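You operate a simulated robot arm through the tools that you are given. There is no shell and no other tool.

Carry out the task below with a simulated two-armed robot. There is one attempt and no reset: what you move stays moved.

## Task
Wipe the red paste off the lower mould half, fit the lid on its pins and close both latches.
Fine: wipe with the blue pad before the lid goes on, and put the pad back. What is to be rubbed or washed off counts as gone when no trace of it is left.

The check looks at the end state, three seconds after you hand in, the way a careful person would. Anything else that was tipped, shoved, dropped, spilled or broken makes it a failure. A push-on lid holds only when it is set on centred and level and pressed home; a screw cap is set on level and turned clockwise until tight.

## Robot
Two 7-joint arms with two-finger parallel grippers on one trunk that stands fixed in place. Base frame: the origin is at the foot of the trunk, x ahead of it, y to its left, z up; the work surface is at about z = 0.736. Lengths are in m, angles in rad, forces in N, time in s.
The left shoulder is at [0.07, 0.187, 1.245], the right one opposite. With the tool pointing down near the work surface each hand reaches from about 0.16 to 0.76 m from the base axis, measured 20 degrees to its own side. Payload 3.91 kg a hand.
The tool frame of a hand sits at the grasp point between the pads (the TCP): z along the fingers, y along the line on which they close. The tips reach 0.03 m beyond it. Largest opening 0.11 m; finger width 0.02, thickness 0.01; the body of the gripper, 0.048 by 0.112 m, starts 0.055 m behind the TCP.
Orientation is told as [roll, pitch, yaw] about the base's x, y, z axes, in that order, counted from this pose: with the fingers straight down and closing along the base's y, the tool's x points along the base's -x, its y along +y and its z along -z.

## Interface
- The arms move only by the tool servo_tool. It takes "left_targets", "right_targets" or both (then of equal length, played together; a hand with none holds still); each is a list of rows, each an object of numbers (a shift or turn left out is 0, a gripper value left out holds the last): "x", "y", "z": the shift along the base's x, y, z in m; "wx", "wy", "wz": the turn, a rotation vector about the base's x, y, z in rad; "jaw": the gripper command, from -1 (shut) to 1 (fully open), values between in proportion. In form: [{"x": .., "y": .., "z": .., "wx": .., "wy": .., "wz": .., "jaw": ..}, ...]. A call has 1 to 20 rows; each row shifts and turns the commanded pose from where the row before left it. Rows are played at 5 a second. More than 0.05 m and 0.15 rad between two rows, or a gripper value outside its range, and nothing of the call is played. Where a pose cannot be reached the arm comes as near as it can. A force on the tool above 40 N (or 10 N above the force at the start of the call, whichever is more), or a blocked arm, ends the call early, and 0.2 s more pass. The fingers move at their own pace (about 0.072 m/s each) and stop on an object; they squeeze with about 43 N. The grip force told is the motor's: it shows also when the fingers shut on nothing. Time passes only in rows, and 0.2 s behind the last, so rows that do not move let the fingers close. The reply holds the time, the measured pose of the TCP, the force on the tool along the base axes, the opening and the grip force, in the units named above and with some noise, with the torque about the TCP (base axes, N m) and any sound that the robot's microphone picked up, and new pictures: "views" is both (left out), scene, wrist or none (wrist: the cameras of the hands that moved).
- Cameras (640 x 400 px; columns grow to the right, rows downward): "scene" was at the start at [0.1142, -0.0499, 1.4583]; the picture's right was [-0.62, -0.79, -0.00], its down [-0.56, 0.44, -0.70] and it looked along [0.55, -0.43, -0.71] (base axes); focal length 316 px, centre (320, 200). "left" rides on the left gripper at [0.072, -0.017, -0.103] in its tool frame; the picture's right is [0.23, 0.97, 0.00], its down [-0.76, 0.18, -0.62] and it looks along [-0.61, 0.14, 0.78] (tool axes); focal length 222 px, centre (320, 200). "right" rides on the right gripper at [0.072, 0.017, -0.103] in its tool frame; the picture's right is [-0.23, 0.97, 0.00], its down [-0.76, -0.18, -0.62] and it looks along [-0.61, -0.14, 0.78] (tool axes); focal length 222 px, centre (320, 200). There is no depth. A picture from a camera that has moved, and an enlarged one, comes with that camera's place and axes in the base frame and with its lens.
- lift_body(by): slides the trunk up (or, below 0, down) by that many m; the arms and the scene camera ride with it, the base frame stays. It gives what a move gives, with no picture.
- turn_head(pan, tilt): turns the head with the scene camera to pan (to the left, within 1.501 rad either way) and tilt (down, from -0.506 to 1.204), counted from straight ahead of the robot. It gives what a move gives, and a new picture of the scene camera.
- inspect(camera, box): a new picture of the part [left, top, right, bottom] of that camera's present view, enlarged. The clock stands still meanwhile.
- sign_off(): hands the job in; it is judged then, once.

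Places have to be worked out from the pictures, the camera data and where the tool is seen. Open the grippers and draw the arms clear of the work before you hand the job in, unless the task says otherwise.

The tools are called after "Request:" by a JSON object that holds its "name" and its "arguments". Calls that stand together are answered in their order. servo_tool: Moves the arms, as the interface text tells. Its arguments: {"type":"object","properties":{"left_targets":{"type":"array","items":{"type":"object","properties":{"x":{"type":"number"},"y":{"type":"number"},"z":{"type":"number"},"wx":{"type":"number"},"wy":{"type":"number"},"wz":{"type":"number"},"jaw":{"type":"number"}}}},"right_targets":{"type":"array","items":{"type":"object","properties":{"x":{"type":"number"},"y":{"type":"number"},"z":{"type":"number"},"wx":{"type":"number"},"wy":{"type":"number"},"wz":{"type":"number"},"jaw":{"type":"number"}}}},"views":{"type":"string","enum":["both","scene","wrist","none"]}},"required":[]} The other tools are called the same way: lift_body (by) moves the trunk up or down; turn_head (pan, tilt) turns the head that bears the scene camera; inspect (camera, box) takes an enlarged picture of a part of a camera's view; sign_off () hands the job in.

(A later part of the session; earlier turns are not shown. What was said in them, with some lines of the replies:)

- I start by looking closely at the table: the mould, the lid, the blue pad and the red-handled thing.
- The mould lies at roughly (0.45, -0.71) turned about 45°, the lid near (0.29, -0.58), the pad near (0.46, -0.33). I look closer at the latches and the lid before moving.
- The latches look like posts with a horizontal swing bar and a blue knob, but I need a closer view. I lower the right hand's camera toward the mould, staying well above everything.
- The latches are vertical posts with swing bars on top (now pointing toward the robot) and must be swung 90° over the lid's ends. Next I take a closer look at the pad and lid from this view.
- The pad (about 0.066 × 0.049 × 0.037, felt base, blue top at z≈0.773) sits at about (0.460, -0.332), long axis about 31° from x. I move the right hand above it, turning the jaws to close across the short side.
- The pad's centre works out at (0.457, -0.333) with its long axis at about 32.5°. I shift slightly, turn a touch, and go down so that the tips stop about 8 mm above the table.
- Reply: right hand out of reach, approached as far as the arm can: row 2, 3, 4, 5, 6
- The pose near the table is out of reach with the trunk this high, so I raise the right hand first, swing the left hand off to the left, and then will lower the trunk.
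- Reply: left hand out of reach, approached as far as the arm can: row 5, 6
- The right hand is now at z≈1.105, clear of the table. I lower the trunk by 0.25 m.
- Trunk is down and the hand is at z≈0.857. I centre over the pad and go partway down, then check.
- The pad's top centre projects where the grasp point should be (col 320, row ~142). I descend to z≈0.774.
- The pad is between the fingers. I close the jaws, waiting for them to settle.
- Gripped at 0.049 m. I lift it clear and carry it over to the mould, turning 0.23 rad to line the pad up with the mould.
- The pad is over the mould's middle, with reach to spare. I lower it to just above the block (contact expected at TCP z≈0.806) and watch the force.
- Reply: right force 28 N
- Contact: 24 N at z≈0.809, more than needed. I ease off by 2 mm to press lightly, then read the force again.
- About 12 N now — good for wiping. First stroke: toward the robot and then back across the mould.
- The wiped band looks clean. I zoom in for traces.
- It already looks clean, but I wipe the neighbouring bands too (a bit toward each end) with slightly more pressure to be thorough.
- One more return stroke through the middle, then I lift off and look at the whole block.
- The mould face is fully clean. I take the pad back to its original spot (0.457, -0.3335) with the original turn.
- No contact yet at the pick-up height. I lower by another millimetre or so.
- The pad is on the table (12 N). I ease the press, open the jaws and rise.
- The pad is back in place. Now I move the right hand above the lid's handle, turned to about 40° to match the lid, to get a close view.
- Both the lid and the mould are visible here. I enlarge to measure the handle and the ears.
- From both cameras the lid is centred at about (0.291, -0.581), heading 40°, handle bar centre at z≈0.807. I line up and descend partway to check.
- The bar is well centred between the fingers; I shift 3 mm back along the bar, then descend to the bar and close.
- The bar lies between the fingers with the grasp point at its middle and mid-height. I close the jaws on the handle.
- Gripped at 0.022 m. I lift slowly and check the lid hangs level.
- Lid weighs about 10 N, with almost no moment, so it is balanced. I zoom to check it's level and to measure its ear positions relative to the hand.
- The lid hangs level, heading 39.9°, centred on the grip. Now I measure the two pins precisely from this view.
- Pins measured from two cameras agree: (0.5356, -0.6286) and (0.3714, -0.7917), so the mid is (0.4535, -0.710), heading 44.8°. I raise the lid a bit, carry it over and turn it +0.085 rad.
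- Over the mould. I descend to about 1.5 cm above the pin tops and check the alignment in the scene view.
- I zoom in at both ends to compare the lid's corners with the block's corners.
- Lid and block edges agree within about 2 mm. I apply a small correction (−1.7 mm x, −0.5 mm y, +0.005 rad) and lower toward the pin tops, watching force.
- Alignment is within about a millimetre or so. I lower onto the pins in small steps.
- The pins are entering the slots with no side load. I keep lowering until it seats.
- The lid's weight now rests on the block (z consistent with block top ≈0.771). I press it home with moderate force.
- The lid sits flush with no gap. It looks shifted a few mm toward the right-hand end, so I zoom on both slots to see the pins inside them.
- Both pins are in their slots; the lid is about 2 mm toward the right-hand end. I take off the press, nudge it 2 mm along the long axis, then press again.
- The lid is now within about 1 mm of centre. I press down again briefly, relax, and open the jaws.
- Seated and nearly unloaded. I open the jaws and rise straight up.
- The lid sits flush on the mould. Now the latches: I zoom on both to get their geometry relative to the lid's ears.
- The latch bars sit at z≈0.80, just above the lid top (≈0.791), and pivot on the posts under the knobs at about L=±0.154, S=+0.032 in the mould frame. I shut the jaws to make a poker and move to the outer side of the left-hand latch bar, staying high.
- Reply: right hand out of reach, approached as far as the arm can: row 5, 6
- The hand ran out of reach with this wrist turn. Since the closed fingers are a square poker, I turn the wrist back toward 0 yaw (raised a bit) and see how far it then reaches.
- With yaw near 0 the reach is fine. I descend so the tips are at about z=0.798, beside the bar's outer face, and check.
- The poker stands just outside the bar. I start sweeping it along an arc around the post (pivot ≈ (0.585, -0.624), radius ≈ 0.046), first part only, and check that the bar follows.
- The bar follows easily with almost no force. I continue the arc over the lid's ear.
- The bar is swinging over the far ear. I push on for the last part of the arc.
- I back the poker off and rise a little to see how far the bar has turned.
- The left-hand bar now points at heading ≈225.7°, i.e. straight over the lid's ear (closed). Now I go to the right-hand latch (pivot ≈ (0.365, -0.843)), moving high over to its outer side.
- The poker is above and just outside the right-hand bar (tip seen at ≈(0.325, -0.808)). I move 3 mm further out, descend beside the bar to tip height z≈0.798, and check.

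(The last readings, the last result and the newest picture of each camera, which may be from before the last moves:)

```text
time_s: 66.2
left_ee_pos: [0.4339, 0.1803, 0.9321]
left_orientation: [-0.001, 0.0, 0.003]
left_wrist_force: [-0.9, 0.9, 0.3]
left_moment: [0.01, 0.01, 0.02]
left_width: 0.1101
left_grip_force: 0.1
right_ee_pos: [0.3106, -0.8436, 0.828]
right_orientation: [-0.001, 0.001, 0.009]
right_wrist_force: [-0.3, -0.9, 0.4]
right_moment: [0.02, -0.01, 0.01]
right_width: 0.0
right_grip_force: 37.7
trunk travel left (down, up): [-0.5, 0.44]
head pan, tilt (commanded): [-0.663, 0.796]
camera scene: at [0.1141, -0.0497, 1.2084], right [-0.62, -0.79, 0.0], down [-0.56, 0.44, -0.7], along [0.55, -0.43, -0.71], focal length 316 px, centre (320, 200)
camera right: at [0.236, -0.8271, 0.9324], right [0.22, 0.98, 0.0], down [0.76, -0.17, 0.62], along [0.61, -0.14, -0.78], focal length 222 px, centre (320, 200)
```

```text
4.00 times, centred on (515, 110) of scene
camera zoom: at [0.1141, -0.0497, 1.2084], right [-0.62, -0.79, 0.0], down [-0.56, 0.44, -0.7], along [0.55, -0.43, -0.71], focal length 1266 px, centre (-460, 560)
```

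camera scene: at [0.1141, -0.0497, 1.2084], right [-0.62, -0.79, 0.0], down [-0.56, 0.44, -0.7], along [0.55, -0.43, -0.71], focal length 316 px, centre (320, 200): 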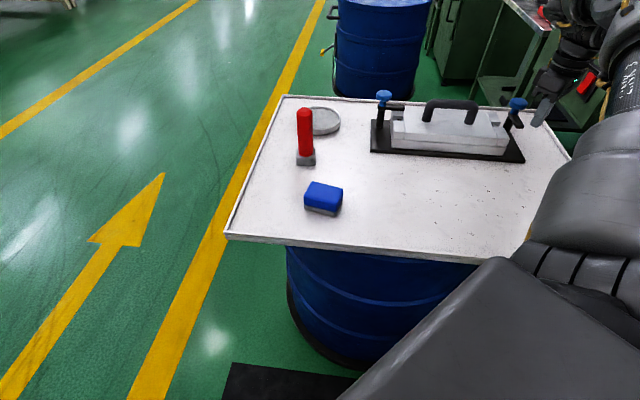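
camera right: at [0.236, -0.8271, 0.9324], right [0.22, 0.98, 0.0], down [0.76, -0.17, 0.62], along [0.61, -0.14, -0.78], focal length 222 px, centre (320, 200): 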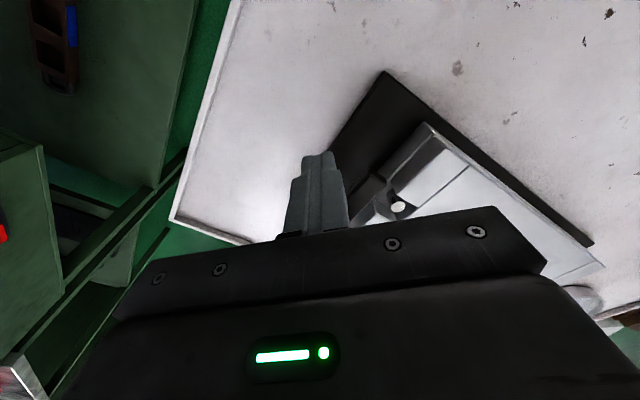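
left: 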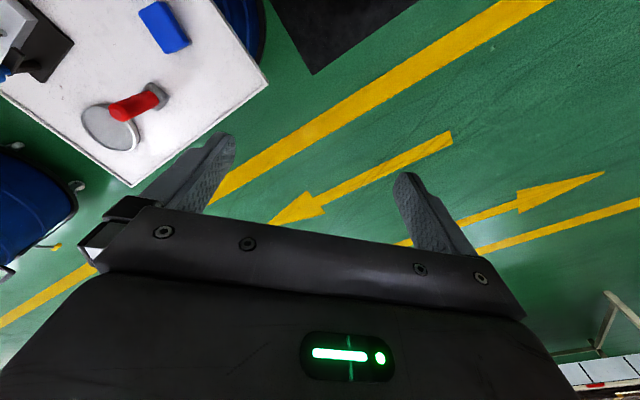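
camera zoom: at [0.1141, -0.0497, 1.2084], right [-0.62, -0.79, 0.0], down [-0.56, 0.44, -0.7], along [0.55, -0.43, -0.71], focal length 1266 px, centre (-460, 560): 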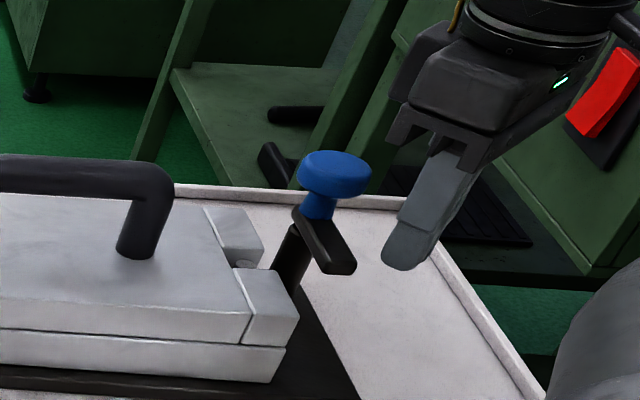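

The poker is outside the right-hand bar. I sweep it along the mirrored arc, first half.

Request:
{"name": "servo_tool", "arguments": {"right_targets": [{"x": 0.0045, "y": 0.0052}, {"x": 0.0045, "y": 0.0053}, {"x": 0.0027, "y": 0.0075}, {"x": 0.004, "y": 0.007}, {"x": 0.0052, "y": 0.0061}, {}], "views": "scene"}}

Request:
{"name": "inspect", "arguments": {"camera": "scene", "box": [470, 60, 560, 160]}}

Request:
{"name": "inspect", "arguments": {"camera": "right", "box": [200, 40, 440, 240]}}

```text
time_s: 67.6
left_ee_pos: [0.4345, 0.1802, 0.9324]
left_orientation: [0.0, -0.001, 0.003]
left_wrist_force: [-0.5, 0.2, 0.3]
left_moment: [0.0, -0.03, -0.02]
left_width: 0.11
left_grip_force: 0.0
right_ee_pos: [0.333, -0.8117, 0.8273]
right_orientation: [0.0, 0.0, 0.008]
right_wrist_force: [0.2, -0.8, -0.3]
right_moment: [0.01, -0.02, 0.01]
right_width: 0.0
right_grip_force: 37.6
trunk travel left (down, up): [-0.5, 0.44]
head pan, tilt (commanded): [-0.663, 0.796]
camera scene: at [0.1141, -0.0501, 1.2083], right [-0.62, -0.79, 0.0], down [-0.56, 0.44, -0.7], along [0.55, -0.43, -0.71], focal length 316 px, centre (320, 200)
```

scene: 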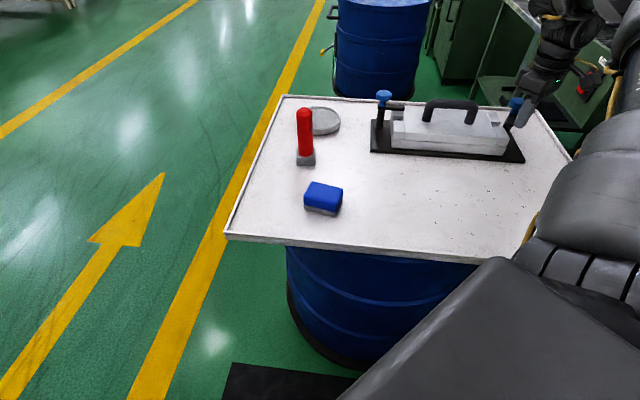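

```text
4.00 times, centred on (515, 110) of scene
camera zoom: at [0.1141, -0.0501, 1.2083], right [-0.62, -0.79, 0.0], down [-0.56, 0.44, -0.7], along [0.55, -0.43, -0.71], focal length 1266 px, centre (-460, 560)
```

zoom: 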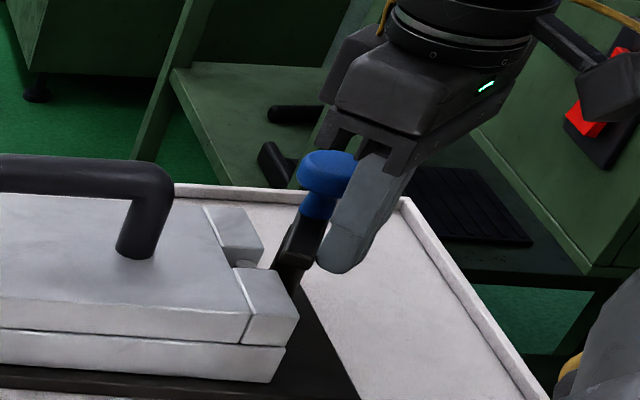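

```text
2.00 times, centred on (320, 140) of right
camera zoom: at [0.2581, -0.7962, 0.9311], right [0.22, 0.98, 0.0], down [0.76, -0.17, 0.62], along [0.61, -0.14, -0.78], focal length 444 px, centre (320, 320)
```

zoom: 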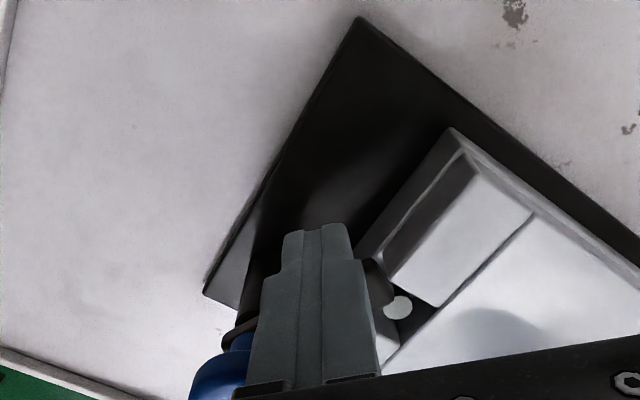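

The right-hand bar is swinging inward too. I continue the second half of the arc.

Request:
{"name": "servo_tool", "arguments": {"right_targets": [{"x": 0.0061, "y": 0.0052}, {"x": 0.007, "y": 0.004}, {"x": 0.0075, "y": 0.0027}, {"x": 0.0079, "y": 0.0014}, {}], "views": "scene"}}

Request:
{"name": "inspect", "arguments": {"camera": "scene", "box": [470, 60, 560, 160]}}

Request:
{"name": "inspect", "arguments": {"camera": "right", "box": [200, 40, 440, 240]}}

```text
time_s: 68.8
left_ee_pos: [0.4331, 0.1812, 0.9317]
left_orientation: [0.0, -0.002, 0.003]
left_wrist_force: [0.0, -0.4, -0.7]
left_moment: [-0.02, -0.02, 0.01]
left_width: 0.1099
left_grip_force: 0.0
right_ee_pos: [0.3624, -0.7989, 0.8265]
right_orientation: [-0.002, 0.001, 0.006]
right_wrist_force: [-1.2, 0.3, 0.5]
right_moment: [0.01, 0.0, -0.01]
right_width: 0.0
right_grip_force: 38.0
trunk travel left (down, up): [-0.5, 0.44]
head pan, tilt (commanded): [-0.663, 0.796]
camera scene: at [0.114, -0.0501, 1.2083], right [-0.62, -0.79, 0.0], down [-0.56, 0.44, -0.7], along [0.55, -0.43, -0.71], focal length 316 px, centre (320, 200)
```

scene: 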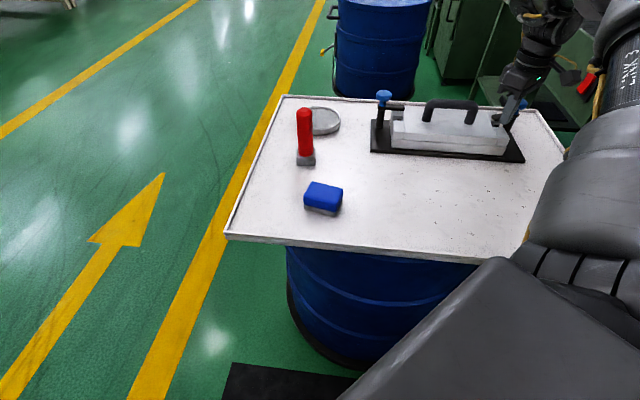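

```text
4.00 times, centred on (515, 110) of scene
camera zoom: at [0.114, -0.0501, 1.2083], right [-0.62, -0.79, 0.0], down [-0.56, 0.44, -0.7], along [0.55, -0.43, -0.71], focal length 1266 px, centre (-460, 560)
```

zoom: 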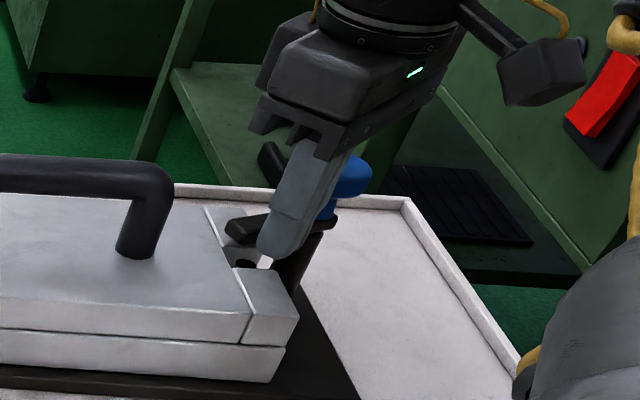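

```text
2.00 times, centred on (320, 140) of right
camera zoom: at [0.2879, -0.7828, 0.9313], right [0.22, 0.98, 0.0], down [0.76, -0.17, 0.62], along [0.61, -0.14, -0.78], focal length 444 px, centre (320, 320)
```

zoom: 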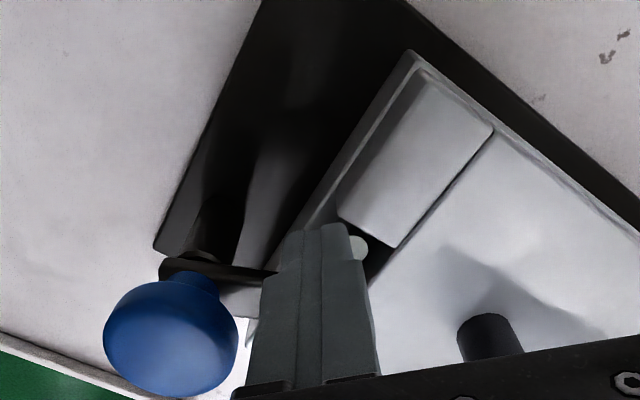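

Nearly there. I push the last bit, slowly, watching for a stop.

Request:
{"name": "servo_tool", "arguments": {"right_targets": [{"x": 0.004, "y": 0.0}, {"x": 0.004, "y": 0.0}, {"x": 0.004, "y": -0.0007}, {}], "views": "scene"}}

Request:
{"name": "inspect", "arguments": {"camera": "scene", "box": [470, 60, 560, 160]}}

```text
time_s: 69.8
left_ee_pos: [0.4354, 0.1806, 0.9322]
left_orientation: [-0.001, 0.0, 0.003]
left_wrist_force: [0.4, 0.7, -0.4]
left_moment: [0.02, -0.02, 0.01]
left_width: 0.11
left_grip_force: 0.0
right_ee_pos: [0.3737, -0.8, 0.8282]
right_orientation: [0.0, 0.001, 0.009]
right_wrist_force: [-0.2, 0.1, 0.2]
right_moment: [-0.01, -0.03, 0.02]
right_width: 0.0
right_grip_force: 37.1
trunk travel left (down, up): [-0.5, 0.44]
head pan, tilt (commanded): [-0.663, 0.796]
camera scene: at [0.1141, -0.05, 1.2083], right [-0.62, -0.79, 0.0], down [-0.56, 0.44, -0.7], along [0.55, -0.43, -0.71], focal length 316 px, centre (320, 200)
```

scene: 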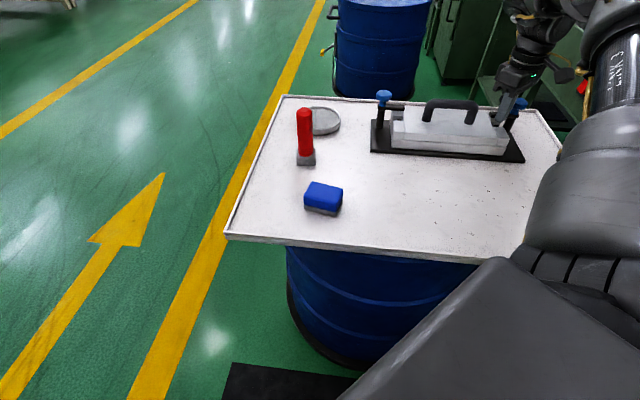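

```text
4.00 times, centred on (515, 110) of scene
camera zoom: at [0.1141, -0.05, 1.2083], right [-0.62, -0.79, 0.0], down [-0.56, 0.44, -0.7], along [0.55, -0.43, -0.71], focal length 1266 px, centre (-460, 560)
```

zoom: 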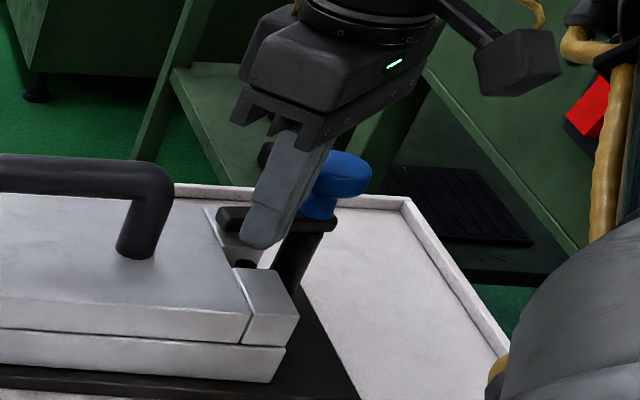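

The right-hand bar reads about 48°, so it needs about 3° more. I push another 2.5 mm.

Request:
{"name": "servo_tool", "arguments": {"right_targets": [{"x": 0.0012, "y": -0.0003}, {"x": 0.0012, "y": -0.0003}, {}], "views": "scene"}}

Request:
{"name": "inspect", "arguments": {"camera": "scene", "box": [480, 70, 540, 140]}}

```text
time_s: 70.6
left_ee_pos: [0.4344, 0.1802, 0.9317]
left_orientation: [0.001, -0.001, 0.004]
left_wrist_force: [0.4, 0.1, 0.1]
left_moment: [0.02, 0.01, -0.03]
left_width: 0.1102
left_grip_force: 0.1
right_ee_pos: [0.3771, -0.7994, 0.8267]
right_orientation: [-0.001, 0.0, 0.008]
right_wrist_force: [0.9, 0.7, 0.6]
right_moment: [0.0, -0.01, -0.01]
right_width: 0.0
right_grip_force: 38.1
trunk travel left (down, up): [-0.5, 0.44]
head pan, tilt (commanded): [-0.663, 0.796]
camera scene: at [0.1141, -0.0501, 1.2083], right [-0.62, -0.79, 0.0], down [-0.56, 0.44, -0.7], along [0.55, -0.43, -0.71], focal length 316 px, centre (320, 200)
```

scene: 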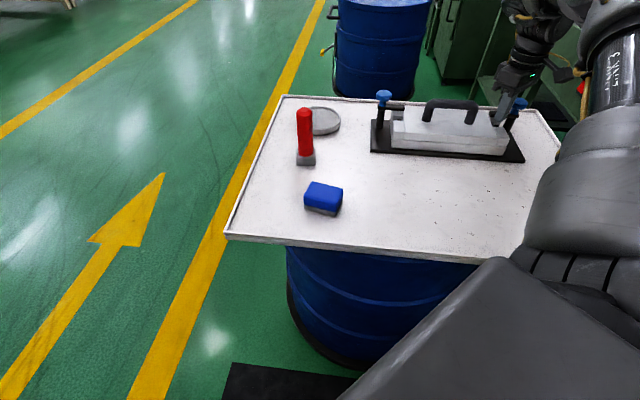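

```text
5.71 times, centred on (510, 105) of scene
camera zoom: at [0.1141, -0.0501, 1.2083], right [-0.62, -0.79, 0.0], down [-0.56, 0.44, -0.7], along [0.55, -0.43, -0.71], focal length 1808 px, centre (-766, 743)
```

zoom: 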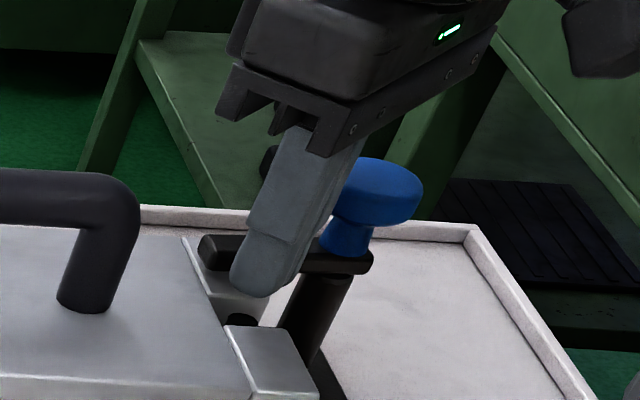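

I back off and rise to see the bar without the finger in the way.

Request:
{"name": "servo_tool", "arguments": {"right_targets": [{"x": -0.007, "y": 0.007}, {"x": -0.01, "y": 0.01, "z": 0.02}, {"z": 0.04}, {"x": -0.02, "y": 0.03, "z": 0.03}, {"x": -0.01, "y": 0.04, "z": 0.02}, {}], "views": "both"}}

Request:
{"name": "inspect", "arguments": {"camera": "scene", "box": [480, 70, 540, 140]}}

Request:
{"name": "inspect", "arguments": {"camera": "right", "box": [100, 40, 500, 240]}}

```text
time_s: 72.0
left_ee_pos: [0.4345, 0.1811, 0.9327]
left_orientation: [0.002, 0.0, 0.004]
left_wrist_force: [-0.5, 0.9, -0.5]
left_moment: [0.01, 0.0, 0.01]
left_width: 0.11
left_grip_force: 0.0
right_ee_pos: [0.3294, -0.7118, 0.9378]
right_orientation: [0.003, 0.001, 0.008]
right_wrist_force: [0.5, 0.2, 0.1]
right_moment: [0.02, -0.01, 0.0]
right_width: 0.0
right_grip_force: 37.8
trunk travel left (down, up): [-0.5, 0.44]
head pan, tilt (commanded): [-0.663, 0.796]
camera scene: at [0.1147, -0.0509, 1.2082], right [-0.62, -0.79, 0.0], down [-0.56, 0.44, -0.7], along [0.55, -0.43, -0.72], focal length 316 px, centre (320, 200)
camera right: at [0.2551, -0.6963, 1.0413], right [0.22, 0.98, 0.0], down [0.76, -0.17, 0.62], along [0.61, -0.14, -0.78], focal length 222 px, centre (320, 200)
```

scene: 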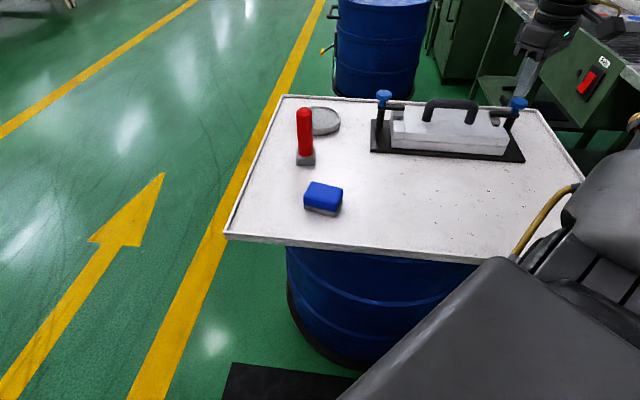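
right: 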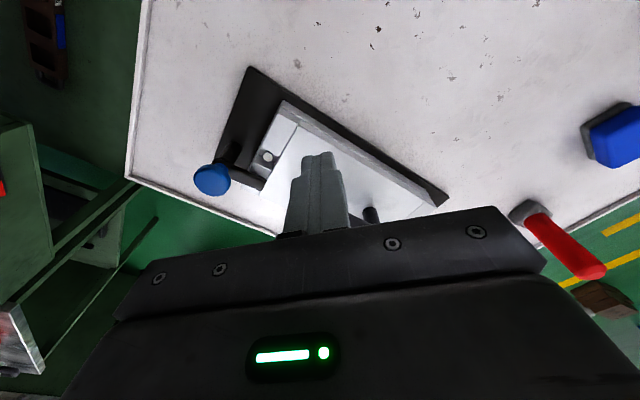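

```text
5.71 times, centred on (510, 105) of scene
camera zoom: at [0.1147, -0.0509, 1.2082], right [-0.62, -0.79, 0.0], down [-0.56, 0.44, -0.7], along [0.55, -0.43, -0.72], focal length 1808 px, centre (-766, 743)
```

zoom: 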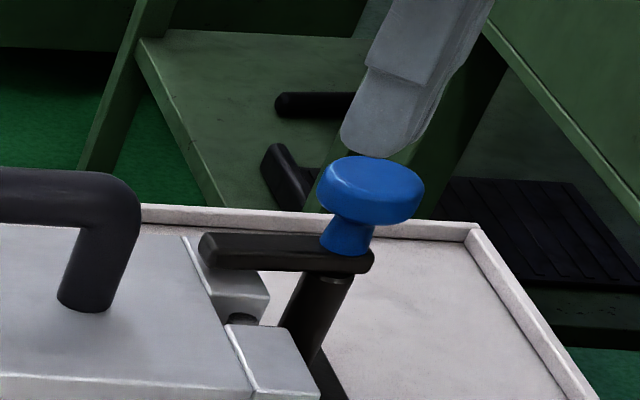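

```text
1.60 times, centred on (300, 140) of right
camera zoom: at [0.2551, -0.6963, 1.0413], right [0.22, 0.98, 0.0], down [0.76, -0.17, 0.62], along [0.61, -0.14, -0.78], focal length 355 px, centre (352, 296)
```

zoom: 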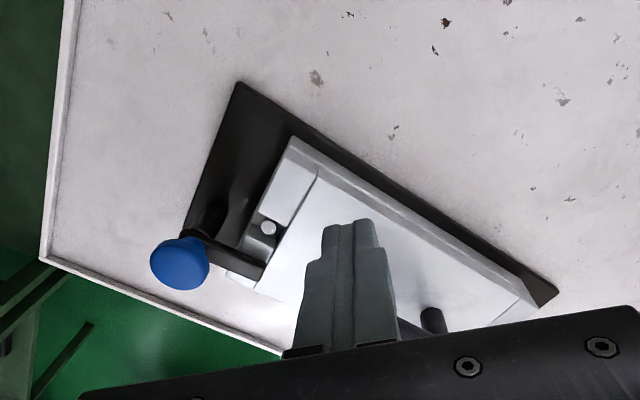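

Request:
{"name": "inspect", "arguments": {"camera": "scene", "box": [495, 95, 530, 130]}}

Request:
{"name": "inspect", "arguments": {"camera": "right", "box": [180, 130, 300, 220]}}

Request:
{"name": "inspect", "arguments": {"camera": "scene", "box": [370, 85, 420, 125]}}

```text
11.43 times, centred on (512, 112) of scene
camera zoom: at [0.1147, -0.0509, 1.2082], right [-0.62, -0.79, 0.0], down [-0.56, 0.44, -0.7], along [0.55, -0.43, -0.72], focal length 3616 px, centre (-1880, 1200)
```

zoom: 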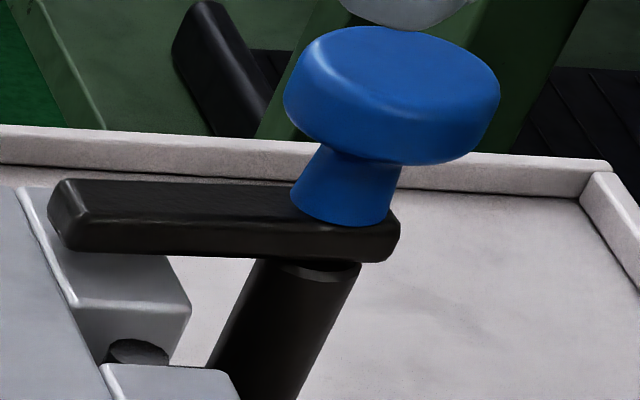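

```text
4.44 times, centred on (240, 175) of right
camera zoom: at [0.2551, -0.6963, 1.0413], right [0.22, 0.98, 0.0], down [0.76, -0.17, 0.62], along [0.61, -0.14, -0.78], focal length 987 px, centre (676, 311)
```

zoom: 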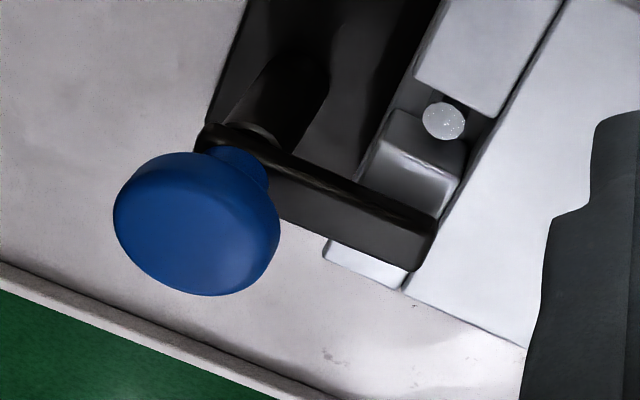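

```text
10.00 times, centred on (395, 105) of scene
camera zoom: at [0.1147, -0.0509, 1.2082], right [-0.62, -0.79, 0.0], down [-0.56, 0.44, -0.7], along [0.55, -0.43, -0.72], focal length 3164 px, centre (-430, 1150)
```

zoom: 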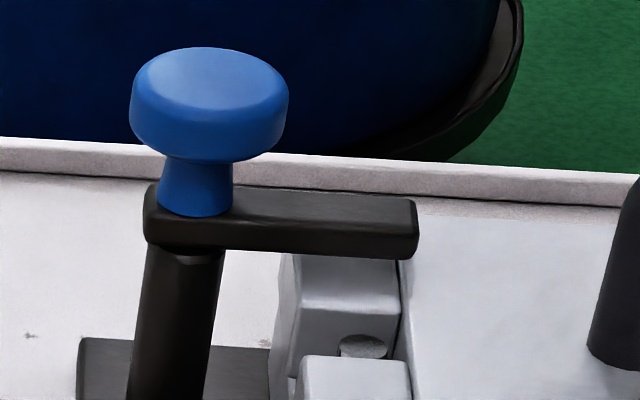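

The left bar reads about 226° (fully over), the right bar about 47.5°, roughly 2° short of being parallel to the mould. I go back and nudge the right bar a little further.

Request:
{"name": "servo_tool", "arguments": {"right_targets": [{"x": 0.01, "y": -0.024}, {"x": 0.01, "y": -0.024}, {"x": 0.0104, "y": -0.024}, {"z": -0.04}, {"z": -0.04}, {"z": -0.03}, {}], "views": "both"}}

Request:
{"name": "inspect", "arguments": {"camera": "scene", "box": [480, 70, 540, 140]}}

```text
time_s: 73.6
left_ee_pos: [0.4328, 0.1815, 0.9323]
left_orientation: [0.0, 0.0, 0.004]
left_wrist_force: [0.8, -0.1, 0.2]
left_moment: [-0.02, 0.02, -0.02]
left_width: 0.1099
left_grip_force: 0.2
right_ee_pos: [0.3594, -0.7828, 0.8275]
right_orientation: [0.001, 0.0, 0.009]
right_wrist_force: [0.5, -1.2, 0.0]
right_moment: [-0.04, 0.0, -0.03]
right_width: 0.0
right_grip_force: 37.7
trunk travel left (down, up): [-0.5, 0.44]
head pan, tilt (commanded): [-0.663, 0.796]
camera scene: at [0.114, -0.0495, 1.2084], right [-0.62, -0.79, 0.0], down [-0.56, 0.44, -0.7], along [0.55, -0.43, -0.71], focal length 316 px, centre (320, 200)
camera right: at [0.2855, -0.7685, 0.9308], right [0.22, 0.98, 0.0], down [0.76, -0.17, 0.62], along [0.61, -0.14, -0.78], focal length 222 px, centre (320, 200)
```

scene: 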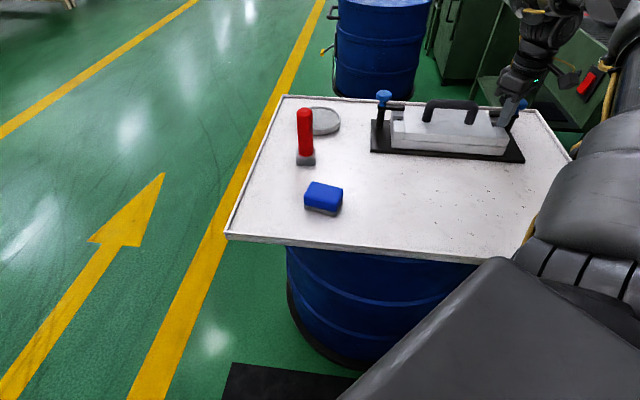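
right: 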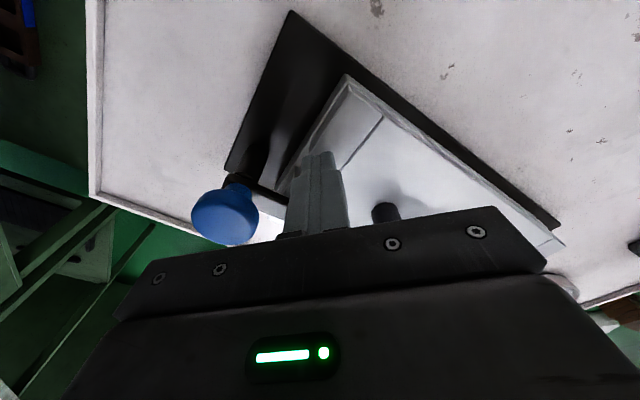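

```text
5.71 times, centred on (510, 105) of scene
camera zoom: at [0.114, -0.0495, 1.2084], right [-0.62, -0.79, 0.0], down [-0.56, 0.44, -0.7], along [0.55, -0.43, -0.71], focal length 1808 px, centre (-766, 743)
```

zoom: 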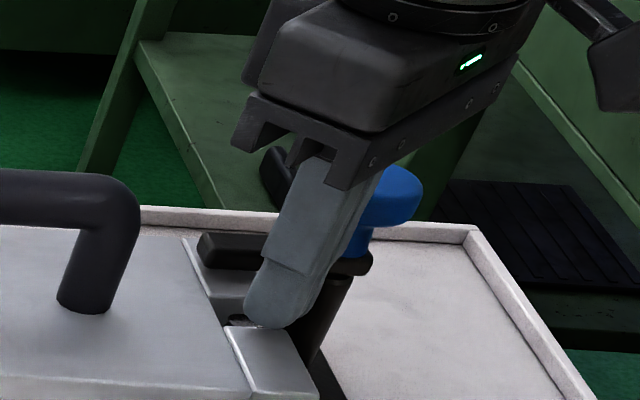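

Request:
{"name": "servo_tool", "arguments": {"right_targets": [{"x": 0.008, "y": -0.008}, {"x": 0.006, "y": -0.006}, {"x": 0.003, "y": -0.003}, {"x": 0.0015, "y": -0.0015}, {}], "views": "scene"}}

Request:
{"name": "inspect", "arguments": {"camera": "scene", "box": [480, 70, 540, 140]}}

```text
time_s: 74.8
left_ee_pos: [0.4349, 0.1812, 0.9325]
left_orientation: [0.0, 0.002, 0.005]
left_wrist_force: [-0.4, -0.5, -1.0]
left_moment: [0.0, 0.01, 0.01]
left_width: 0.11
left_grip_force: 0.1
right_ee_pos: [0.3771, -0.8018, 0.8279]
right_orientation: [0.003, 0.0, 0.008]
right_wrist_force: [-2.4, 3.2, -2.2]
right_moment: [0.08, 0.03, 0.0]
right_width: 0.0002
right_grip_force: 38.1
trunk travel left (down, up): [-0.5, 0.44]
head pan, tilt (commanded): [-0.663, 0.796]
camera scene: at [0.114, -0.0499, 1.2083], right [-0.62, -0.79, 0.0], down [-0.56, 0.44, -0.7], along [0.55, -0.43, -0.71], focal length 316 px, centre (320, 200)
```

scene: 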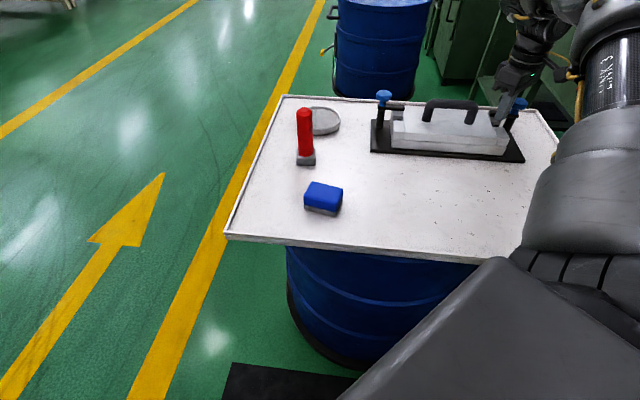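

```text
5.71 times, centred on (510, 105) of scene
camera zoom: at [0.114, -0.0499, 1.2083], right [-0.62, -0.79, 0.0], down [-0.56, 0.44, -0.7], along [0.55, -0.43, -0.71], focal length 1808 px, centre (-766, 743)
```

zoom: 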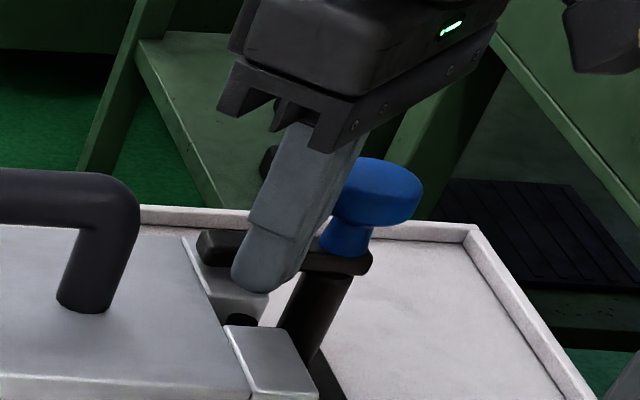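

The force (≈4 N directly against the push) suggests a stop. I push 1.5 mm more to confirm.

Request:
{"name": "servo_tool", "arguments": {"right_targets": [{"x": 0.001, "y": -0.001}, {}], "views": "none"}}

```text
time_s: 75.4
left_ee_pos: [0.4336, 0.1809, 0.932]
left_orientation: [0.0, -0.001, 0.002]
left_wrist_force: [-0.3, -0.2, 0.2]
left_moment: [-0.02, 0.01, 0.0]
left_width: 0.1099
left_grip_force: 0.0
right_ee_pos: [0.3766, -0.8036, 0.8286]
right_orientation: [0.001, 0.001, 0.008]
right_wrist_force: [-6.8, 13.2, -7.0]
right_moment: [0.36, 0.23, 0.04]
right_width: 0.0
right_grip_force: 37.3
trunk travel left (down, up): [-0.5, 0.44]
head pan, tilt (commanded): [-0.663, 0.796]
```

A firm stop: the right latch is fully closed. I back off, rise, and go over to the left latch to confirm its stop the same way.

Request:
{"name": "servo_tool", "arguments": {"right_targets": [{"x": -0.003, "y": 0.003}, {"x": -0.006, "y": 0.006}, {"x": -0.008, "y": 0.008, "z": 0.02}, {"z": 0.04}, {"z": 0.04}, {"x": 0.027, "y": 0.0275}, {"x": 0.027, "y": 0.0275}, {"x": 0.027, "y": 0.0275}, {"x": 0.027, "y": 0.0275}, {"x": 0.027, "y": 0.0275}, {"x": 0.027, "y": 0.0275}, {}], "views": "both"}}

Request:
{"name": "inspect", "arguments": {"camera": "scene", "box": [365, 75, 535, 165]}}

```text
time_s: 78.0
left_ee_pos: [0.4347, 0.1788, 0.9331]
left_orientation: [0.0, -0.003, 0.001]
left_wrist_force: [0.5, 1.0, 0.3]
left_moment: [0.01, -0.02, -0.02]
left_width: 0.1101
left_grip_force: 0.1
right_ee_pos: [0.5227, -0.6227, 0.9285]
right_orientation: [0.003, 0.0, 0.008]
right_wrist_force: [-0.2, 0.1, -0.2]
right_moment: [0.02, 0.0, 0.01]
right_width: 0.0
right_grip_force: 37.8
trunk travel left (down, up): [-0.5, 0.44]
head pan, tilt (commanded): [-0.663, 0.796]
camera scene: at [0.1135, -0.0506, 1.2084], right [-0.62, -0.79, 0.0], down [-0.56, 0.44, -0.7], along [0.55, -0.43, -0.71], focal length 316 px, centre (320, 200)
camera right: at [0.4487, -0.608, 1.0309], right [0.22, 0.98, 0.0], down [0.76, -0.17, 0.62], along [0.61, -0.14, -0.78], focal length 222 px, centre (320, 200)
```

scene: 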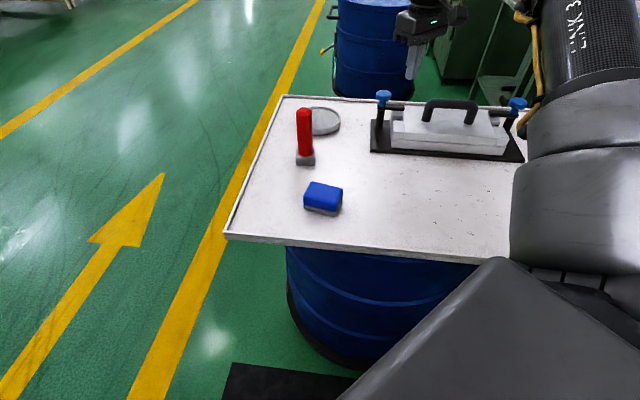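
right: 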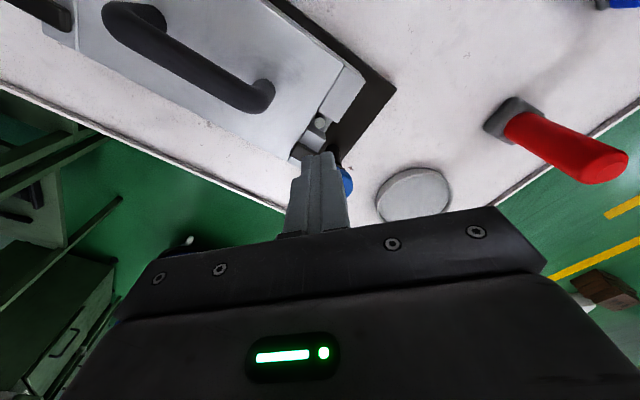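

```text
3.76 times, centred on (450, 120) of scene
camera zoom: at [0.1135, -0.0506, 1.2084], right [-0.62, -0.79, 0.0], down [-0.56, 0.44, -0.7], along [0.55, -0.43, -0.71], focal length 1191 px, centre (-169, 501)
```

zoom: 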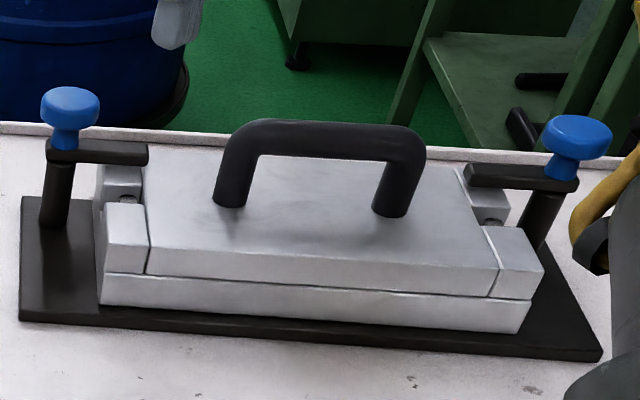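

Both bars lie over the lid. I descend beside the left bar again and push gently until its stop is felt.

Request:
{"name": "servo_tool", "arguments": {"right_targets": [{"z": -0.035}, {"z": -0.035}, {"z": -0.03}, {"x": 0.007, "y": -0.007}, {"x": 0.004, "y": -0.004}, {"x": 0.002, "y": -0.002}, {}], "views": "none"}}

```text
time_s: 79.6
left_ee_pos: [0.4322, 0.1808, 0.9323]
left_orientation: [0.001, 0.0, 0.003]
left_wrist_force: [0.0, 0.0, -0.1]
left_moment: [0.03, 0.01, 0.02]
left_width: 0.1102
left_grip_force: 0.0
right_ee_pos: [0.536, -0.6351, 0.8276]
right_orientation: [0.0, 0.002, 0.008]
right_wrist_force: [0.3, 0.2, -0.8]
right_moment: [0.0, -0.02, -0.02]
right_width: 0.0
right_grip_force: 37.2
trunk travel left (down, up): [-0.5, 0.44]
head pan, tilt (commanded): [-0.663, 0.796]
```

Request:
{"name": "servo_tool", "arguments": {"right_targets": [{"x": 0.001, "y": -0.001}, {"x": 0.001, "y": -0.001}, {"x": 0.001, "y": -0.001}, {}], "views": "scene"}}

Request:
{"name": "inspect", "arguments": {"camera": "scene", "box": [370, 75, 430, 145]}}

```text
time_s: 80.6
left_ee_pos: [0.4335, 0.1801, 0.9328]
left_orientation: [0.001, -0.001, 0.003]
left_wrist_force: [0.2, 0.3, 1.2]
left_moment: [0.0, 0.02, 0.0]
left_width: 0.1101
left_grip_force: 0.2
right_ee_pos: [0.5393, -0.6386, 0.8282]
right_orientation: [-0.001, 0.002, 0.01]
right_wrist_force: [-0.9, -0.2, -0.1]
right_moment: [-0.01, 0.01, 0.01]
right_width: 0.0002
right_grip_force: 37.8
trunk travel left (down, up): [-0.5, 0.44]
head pan, tilt (commanded): [-0.663, 0.796]
camera scene: at [0.1141, -0.0499, 1.2083], right [-0.62, -0.79, 0.0], down [-0.56, 0.44, -0.7], along [0.55, -0.43, -0.71], focal length 316 px, centre (320, 200)
```

scene: 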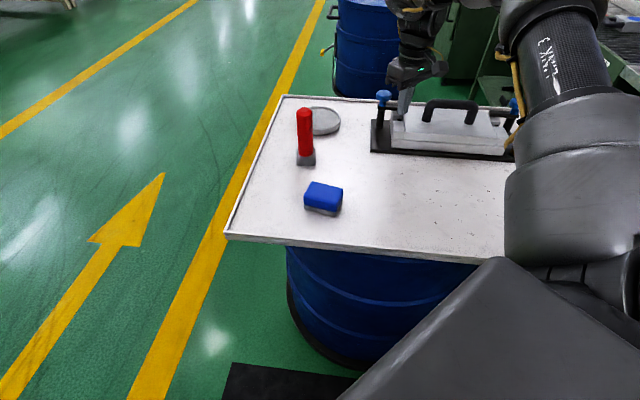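

```text
5.71 times, centred on (400, 110) of scene
camera zoom: at [0.1141, -0.0499, 1.2083], right [-0.62, -0.79, 0.0], down [-0.56, 0.44, -0.7], along [0.55, -0.43, -0.71], focal length 1808 px, centre (-137, 714)
```

zoom: 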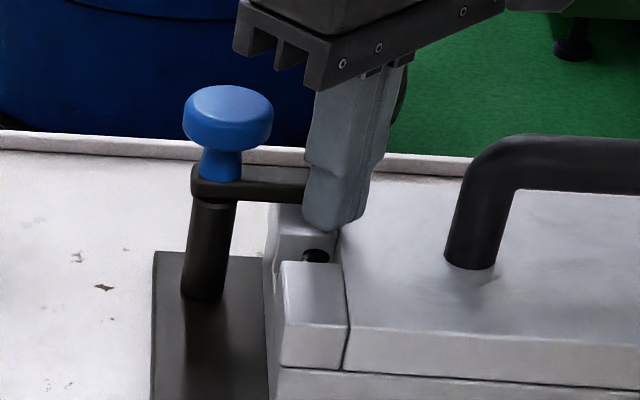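

Request:
{"name": "servo_tool", "arguments": {"right_targets": [{"x": 0.001, "y": -0.001}, {"x": 0.001, "y": -0.001}, {}], "views": "none"}}

```text
time_s: 81.4
left_ee_pos: [0.4331, 0.1811, 0.932]
left_orientation: [0.001, -0.001, 0.003]
left_wrist_force: [1.1, 0.2, -0.2]
left_moment: [-0.01, -0.02, 0.0]
left_width: 0.1099
left_grip_force: 0.0
right_ee_pos: [0.5406, -0.6404, 0.8287]
right_orientation: [0.001, 0.0, 0.009]
right_wrist_force: [-8.2, 10.7, -5.2]
right_moment: [0.23, 0.24, 0.01]
right_width: 0.0
right_grip_force: 38.1
trunk travel left (down, up): [-0.5, 0.44]
head pan, tilt (commanded): [-0.663, 0.796]
```

Firm stop (13 N): the left latch is fully closed as well. I back away, rise and look everything over.

Request:
{"name": "servo_tool", "arguments": {"right_targets": [{"x": -0.003, "y": 0.003}, {"x": -0.006, "y": 0.006}, {"x": -0.008, "y": 0.008, "z": 0.02}, {"z": 0.04}, {"z": 0.04}, {"x": -0.02, "y": 0.035, "z": 0.02}, {"x": -0.025, "y": 0.035, "z": 0.02}, {"x": -0.025, "y": 0.035}, {"x": -0.025, "y": 0.035}, {"x": -0.025, "y": 0.035}, {"x": -0.025, "y": 0.035, "jaw": 1}, {}, {}], "views": "both"}}

Request:
{"name": "inspect", "arguments": {"camera": "scene", "box": [365, 75, 535, 165]}}

```text
time_s: 84.2
left_ee_pos: [0.4346, 0.1806, 0.9335]
left_orientation: [0.0, -0.002, 0.004]
left_wrist_force: [-0.4, 0.1, 0.1]
left_moment: [0.02, -0.01, 0.0]
left_width: 0.1102
left_grip_force: 0.0
right_ee_pos: [0.3793, -0.4099, 0.9704]
right_orientation: [0.001, 0.001, 0.008]
right_wrist_force: [0.0, 0.0, -0.6]
right_moment: [0.0, -0.02, 0.0]
right_width: 0.1104
right_grip_force: 0.2
trunk travel left (down, up): [-0.5, 0.44]
head pan, tilt (commanded): [-0.663, 0.796]
camera scene: at [0.1137, -0.0496, 1.2084], right [-0.62, -0.79, 0.0], down [-0.56, 0.44, -0.7], along [0.55, -0.43, -0.71], focal length 316 px, centre (320, 200)
camera right: at [0.306, -0.3959, 1.0731], right [0.22, 0.98, 0.0], down [0.76, -0.17, 0.62], along [0.61, -0.14, -0.78], focal length 222 px, centre (320, 200)
```

scene: 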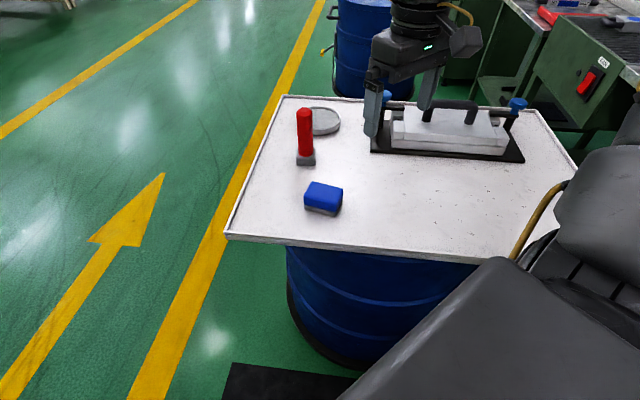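
right: 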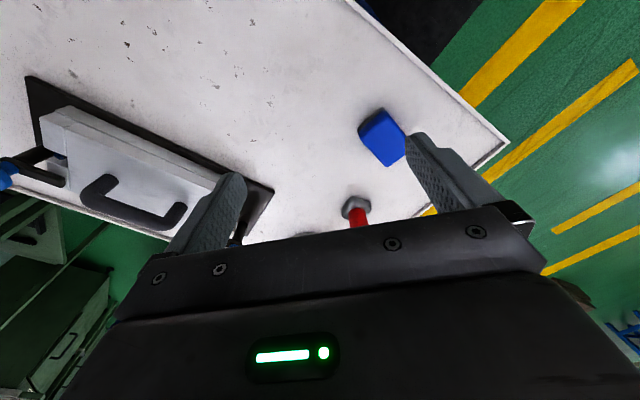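

```text
3.76 times, centred on (450, 120) of scene
camera zoom: at [0.1137, -0.0496, 1.2084], right [-0.62, -0.79, 0.0], down [-0.56, 0.44, -0.7], along [0.55, -0.43, -0.71], focal length 1191 px, centre (-169, 501)
```

zoom: 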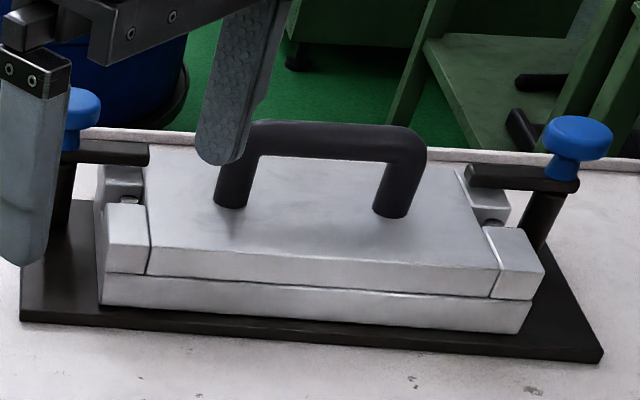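

All looks in order. I draw the right hand further up and back, off the work, and then take a last unobstructed look.

Request:
{"name": "servo_tool", "arguments": {"right_targets": [{"x": -0.012, "y": 0.02, "z": 0.03}, {"x": -0.012, "y": 0.02, "z": 0.03}, {"x": -0.012, "y": 0.02, "z": 0.03}, {"x": -0.012, "y": 0.02, "z": 0.02}, {"x": -0.012, "y": 0.02}, {}], "views": "both"}}

Request:
{"name": "inspect", "arguments": {"camera": "scene", "box": [365, 75, 535, 165]}}

Request:
{"name": "inspect", "arguments": {"camera": "scene", "box": [270, 90, 370, 230]}}

```text
time_s: 85.6
left_ee_pos: [0.4348, 0.1809, 0.9313]
left_orientation: [0.001, 0.001, 0.003]
left_wrist_force: [-0.1, 0.0, -0.3]
left_moment: [0.01, 0.03, 0.03]
left_width: 0.1099
left_grip_force: 0.1
right_ee_pos: [0.3192, -0.3124, 1.0785]
right_orientation: [0.0, 0.002, 0.009]
right_wrist_force: [-0.2, -0.6, 0.3]
right_moment: [0.01, -0.03, 0.0]
right_width: 0.11
right_grip_force: 0.0
trunk travel left (down, up): [-0.5, 0.44]
head pan, tilt (commanded): [-0.663, 0.796]
camera scene: at [0.1144, -0.0499, 1.2083], right [-0.62, -0.79, 0.0], down [-0.56, 0.44, -0.7], along [0.55, -0.43, -0.71], focal length 316 px, centre (320, 200)
camera right: at [0.2448, -0.2964, 1.1819], right [0.22, 0.98, 0.0], down [0.76, -0.17, 0.62], along [0.61, -0.14, -0.78], focal length 222 px, centre (320, 200)
```

scene: 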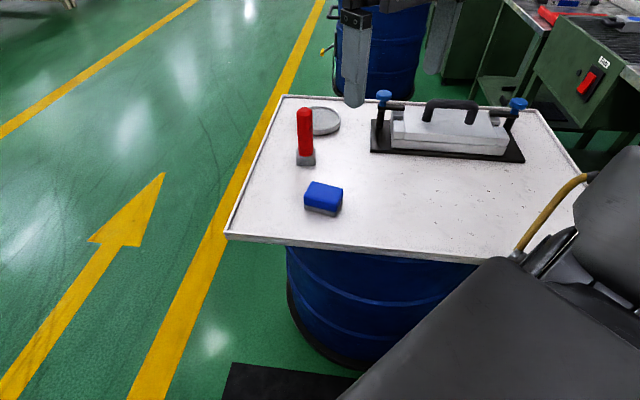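
right: 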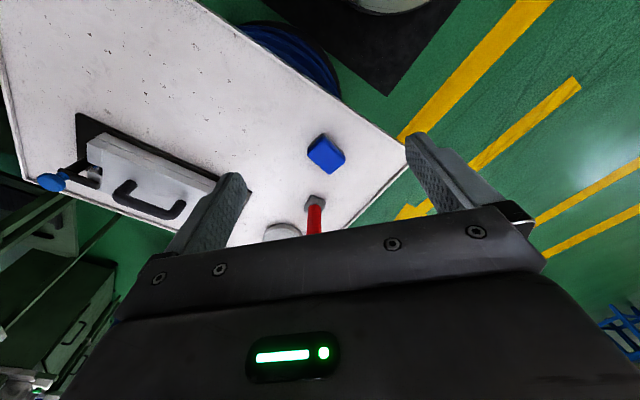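

```text
3.76 times, centred on (450, 120) of scene
camera zoom: at [0.1144, -0.0499, 1.2083], right [-0.62, -0.79, 0.0], down [-0.56, 0.44, -0.7], along [0.55, -0.43, -0.71], focal length 1191 px, centre (-169, 501)
```

zoom: 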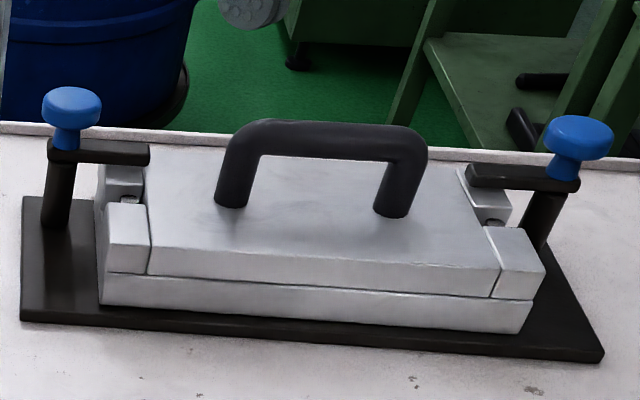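

```text
2.86 times, centred on (320, 160) of scene
camera zoom: at [0.1144, -0.0499, 1.2083], right [-0.62, -0.79, 0.0], down [-0.56, 0.44, -0.7], along [0.55, -0.43, -0.71], focal length 904 px, centre (320, 314)
```

zoom: 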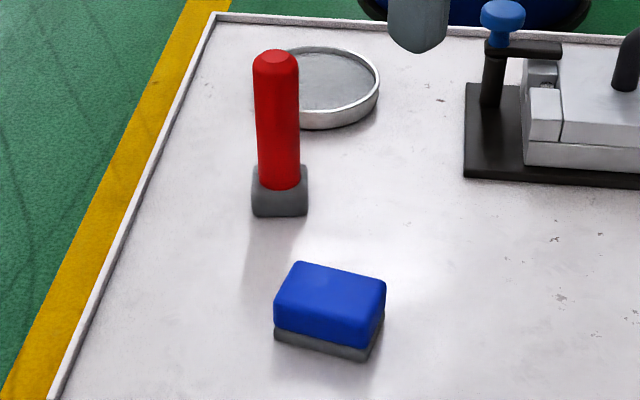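

The mould is wiped clean, the lid sits flush on both pins, both latch bars are against their stops over the lid, and the pad is back in its place. The brush and dish look untouched and both hands are open and clear, so I hand in the job.

Request:
{"name": "sign_off", "arguments": {}}

```text
The job is handed in.
```

I wiped the lower mould half clean, fitted the lid on its pins, closed both latches and handed in the job. I don't have the check's verdict.

- **Wiping:** I wiped the mould face with the blue pad in overlapping strokes. Enlarged pictures showed no trace of red left before the lid went on.
- **Pad:** It is back where I picked it up, to within about a millimetre by the hand's readings.
- **Lid:** It sits flush on the block with a pin in each end slot, within about 1 mm of centre along its length. I pressed it down twice, the first time to about 10 N.
- **Latches:** I swung each bar over the lid until it met a firm stop, at about 13–15 N.

The red-handled tool and the dish look untouched. Both grippers are open and the arms are clear of the work. The trunk is still 0.25 m lower than at the start, because the right arm could not reach the table from its starting height.
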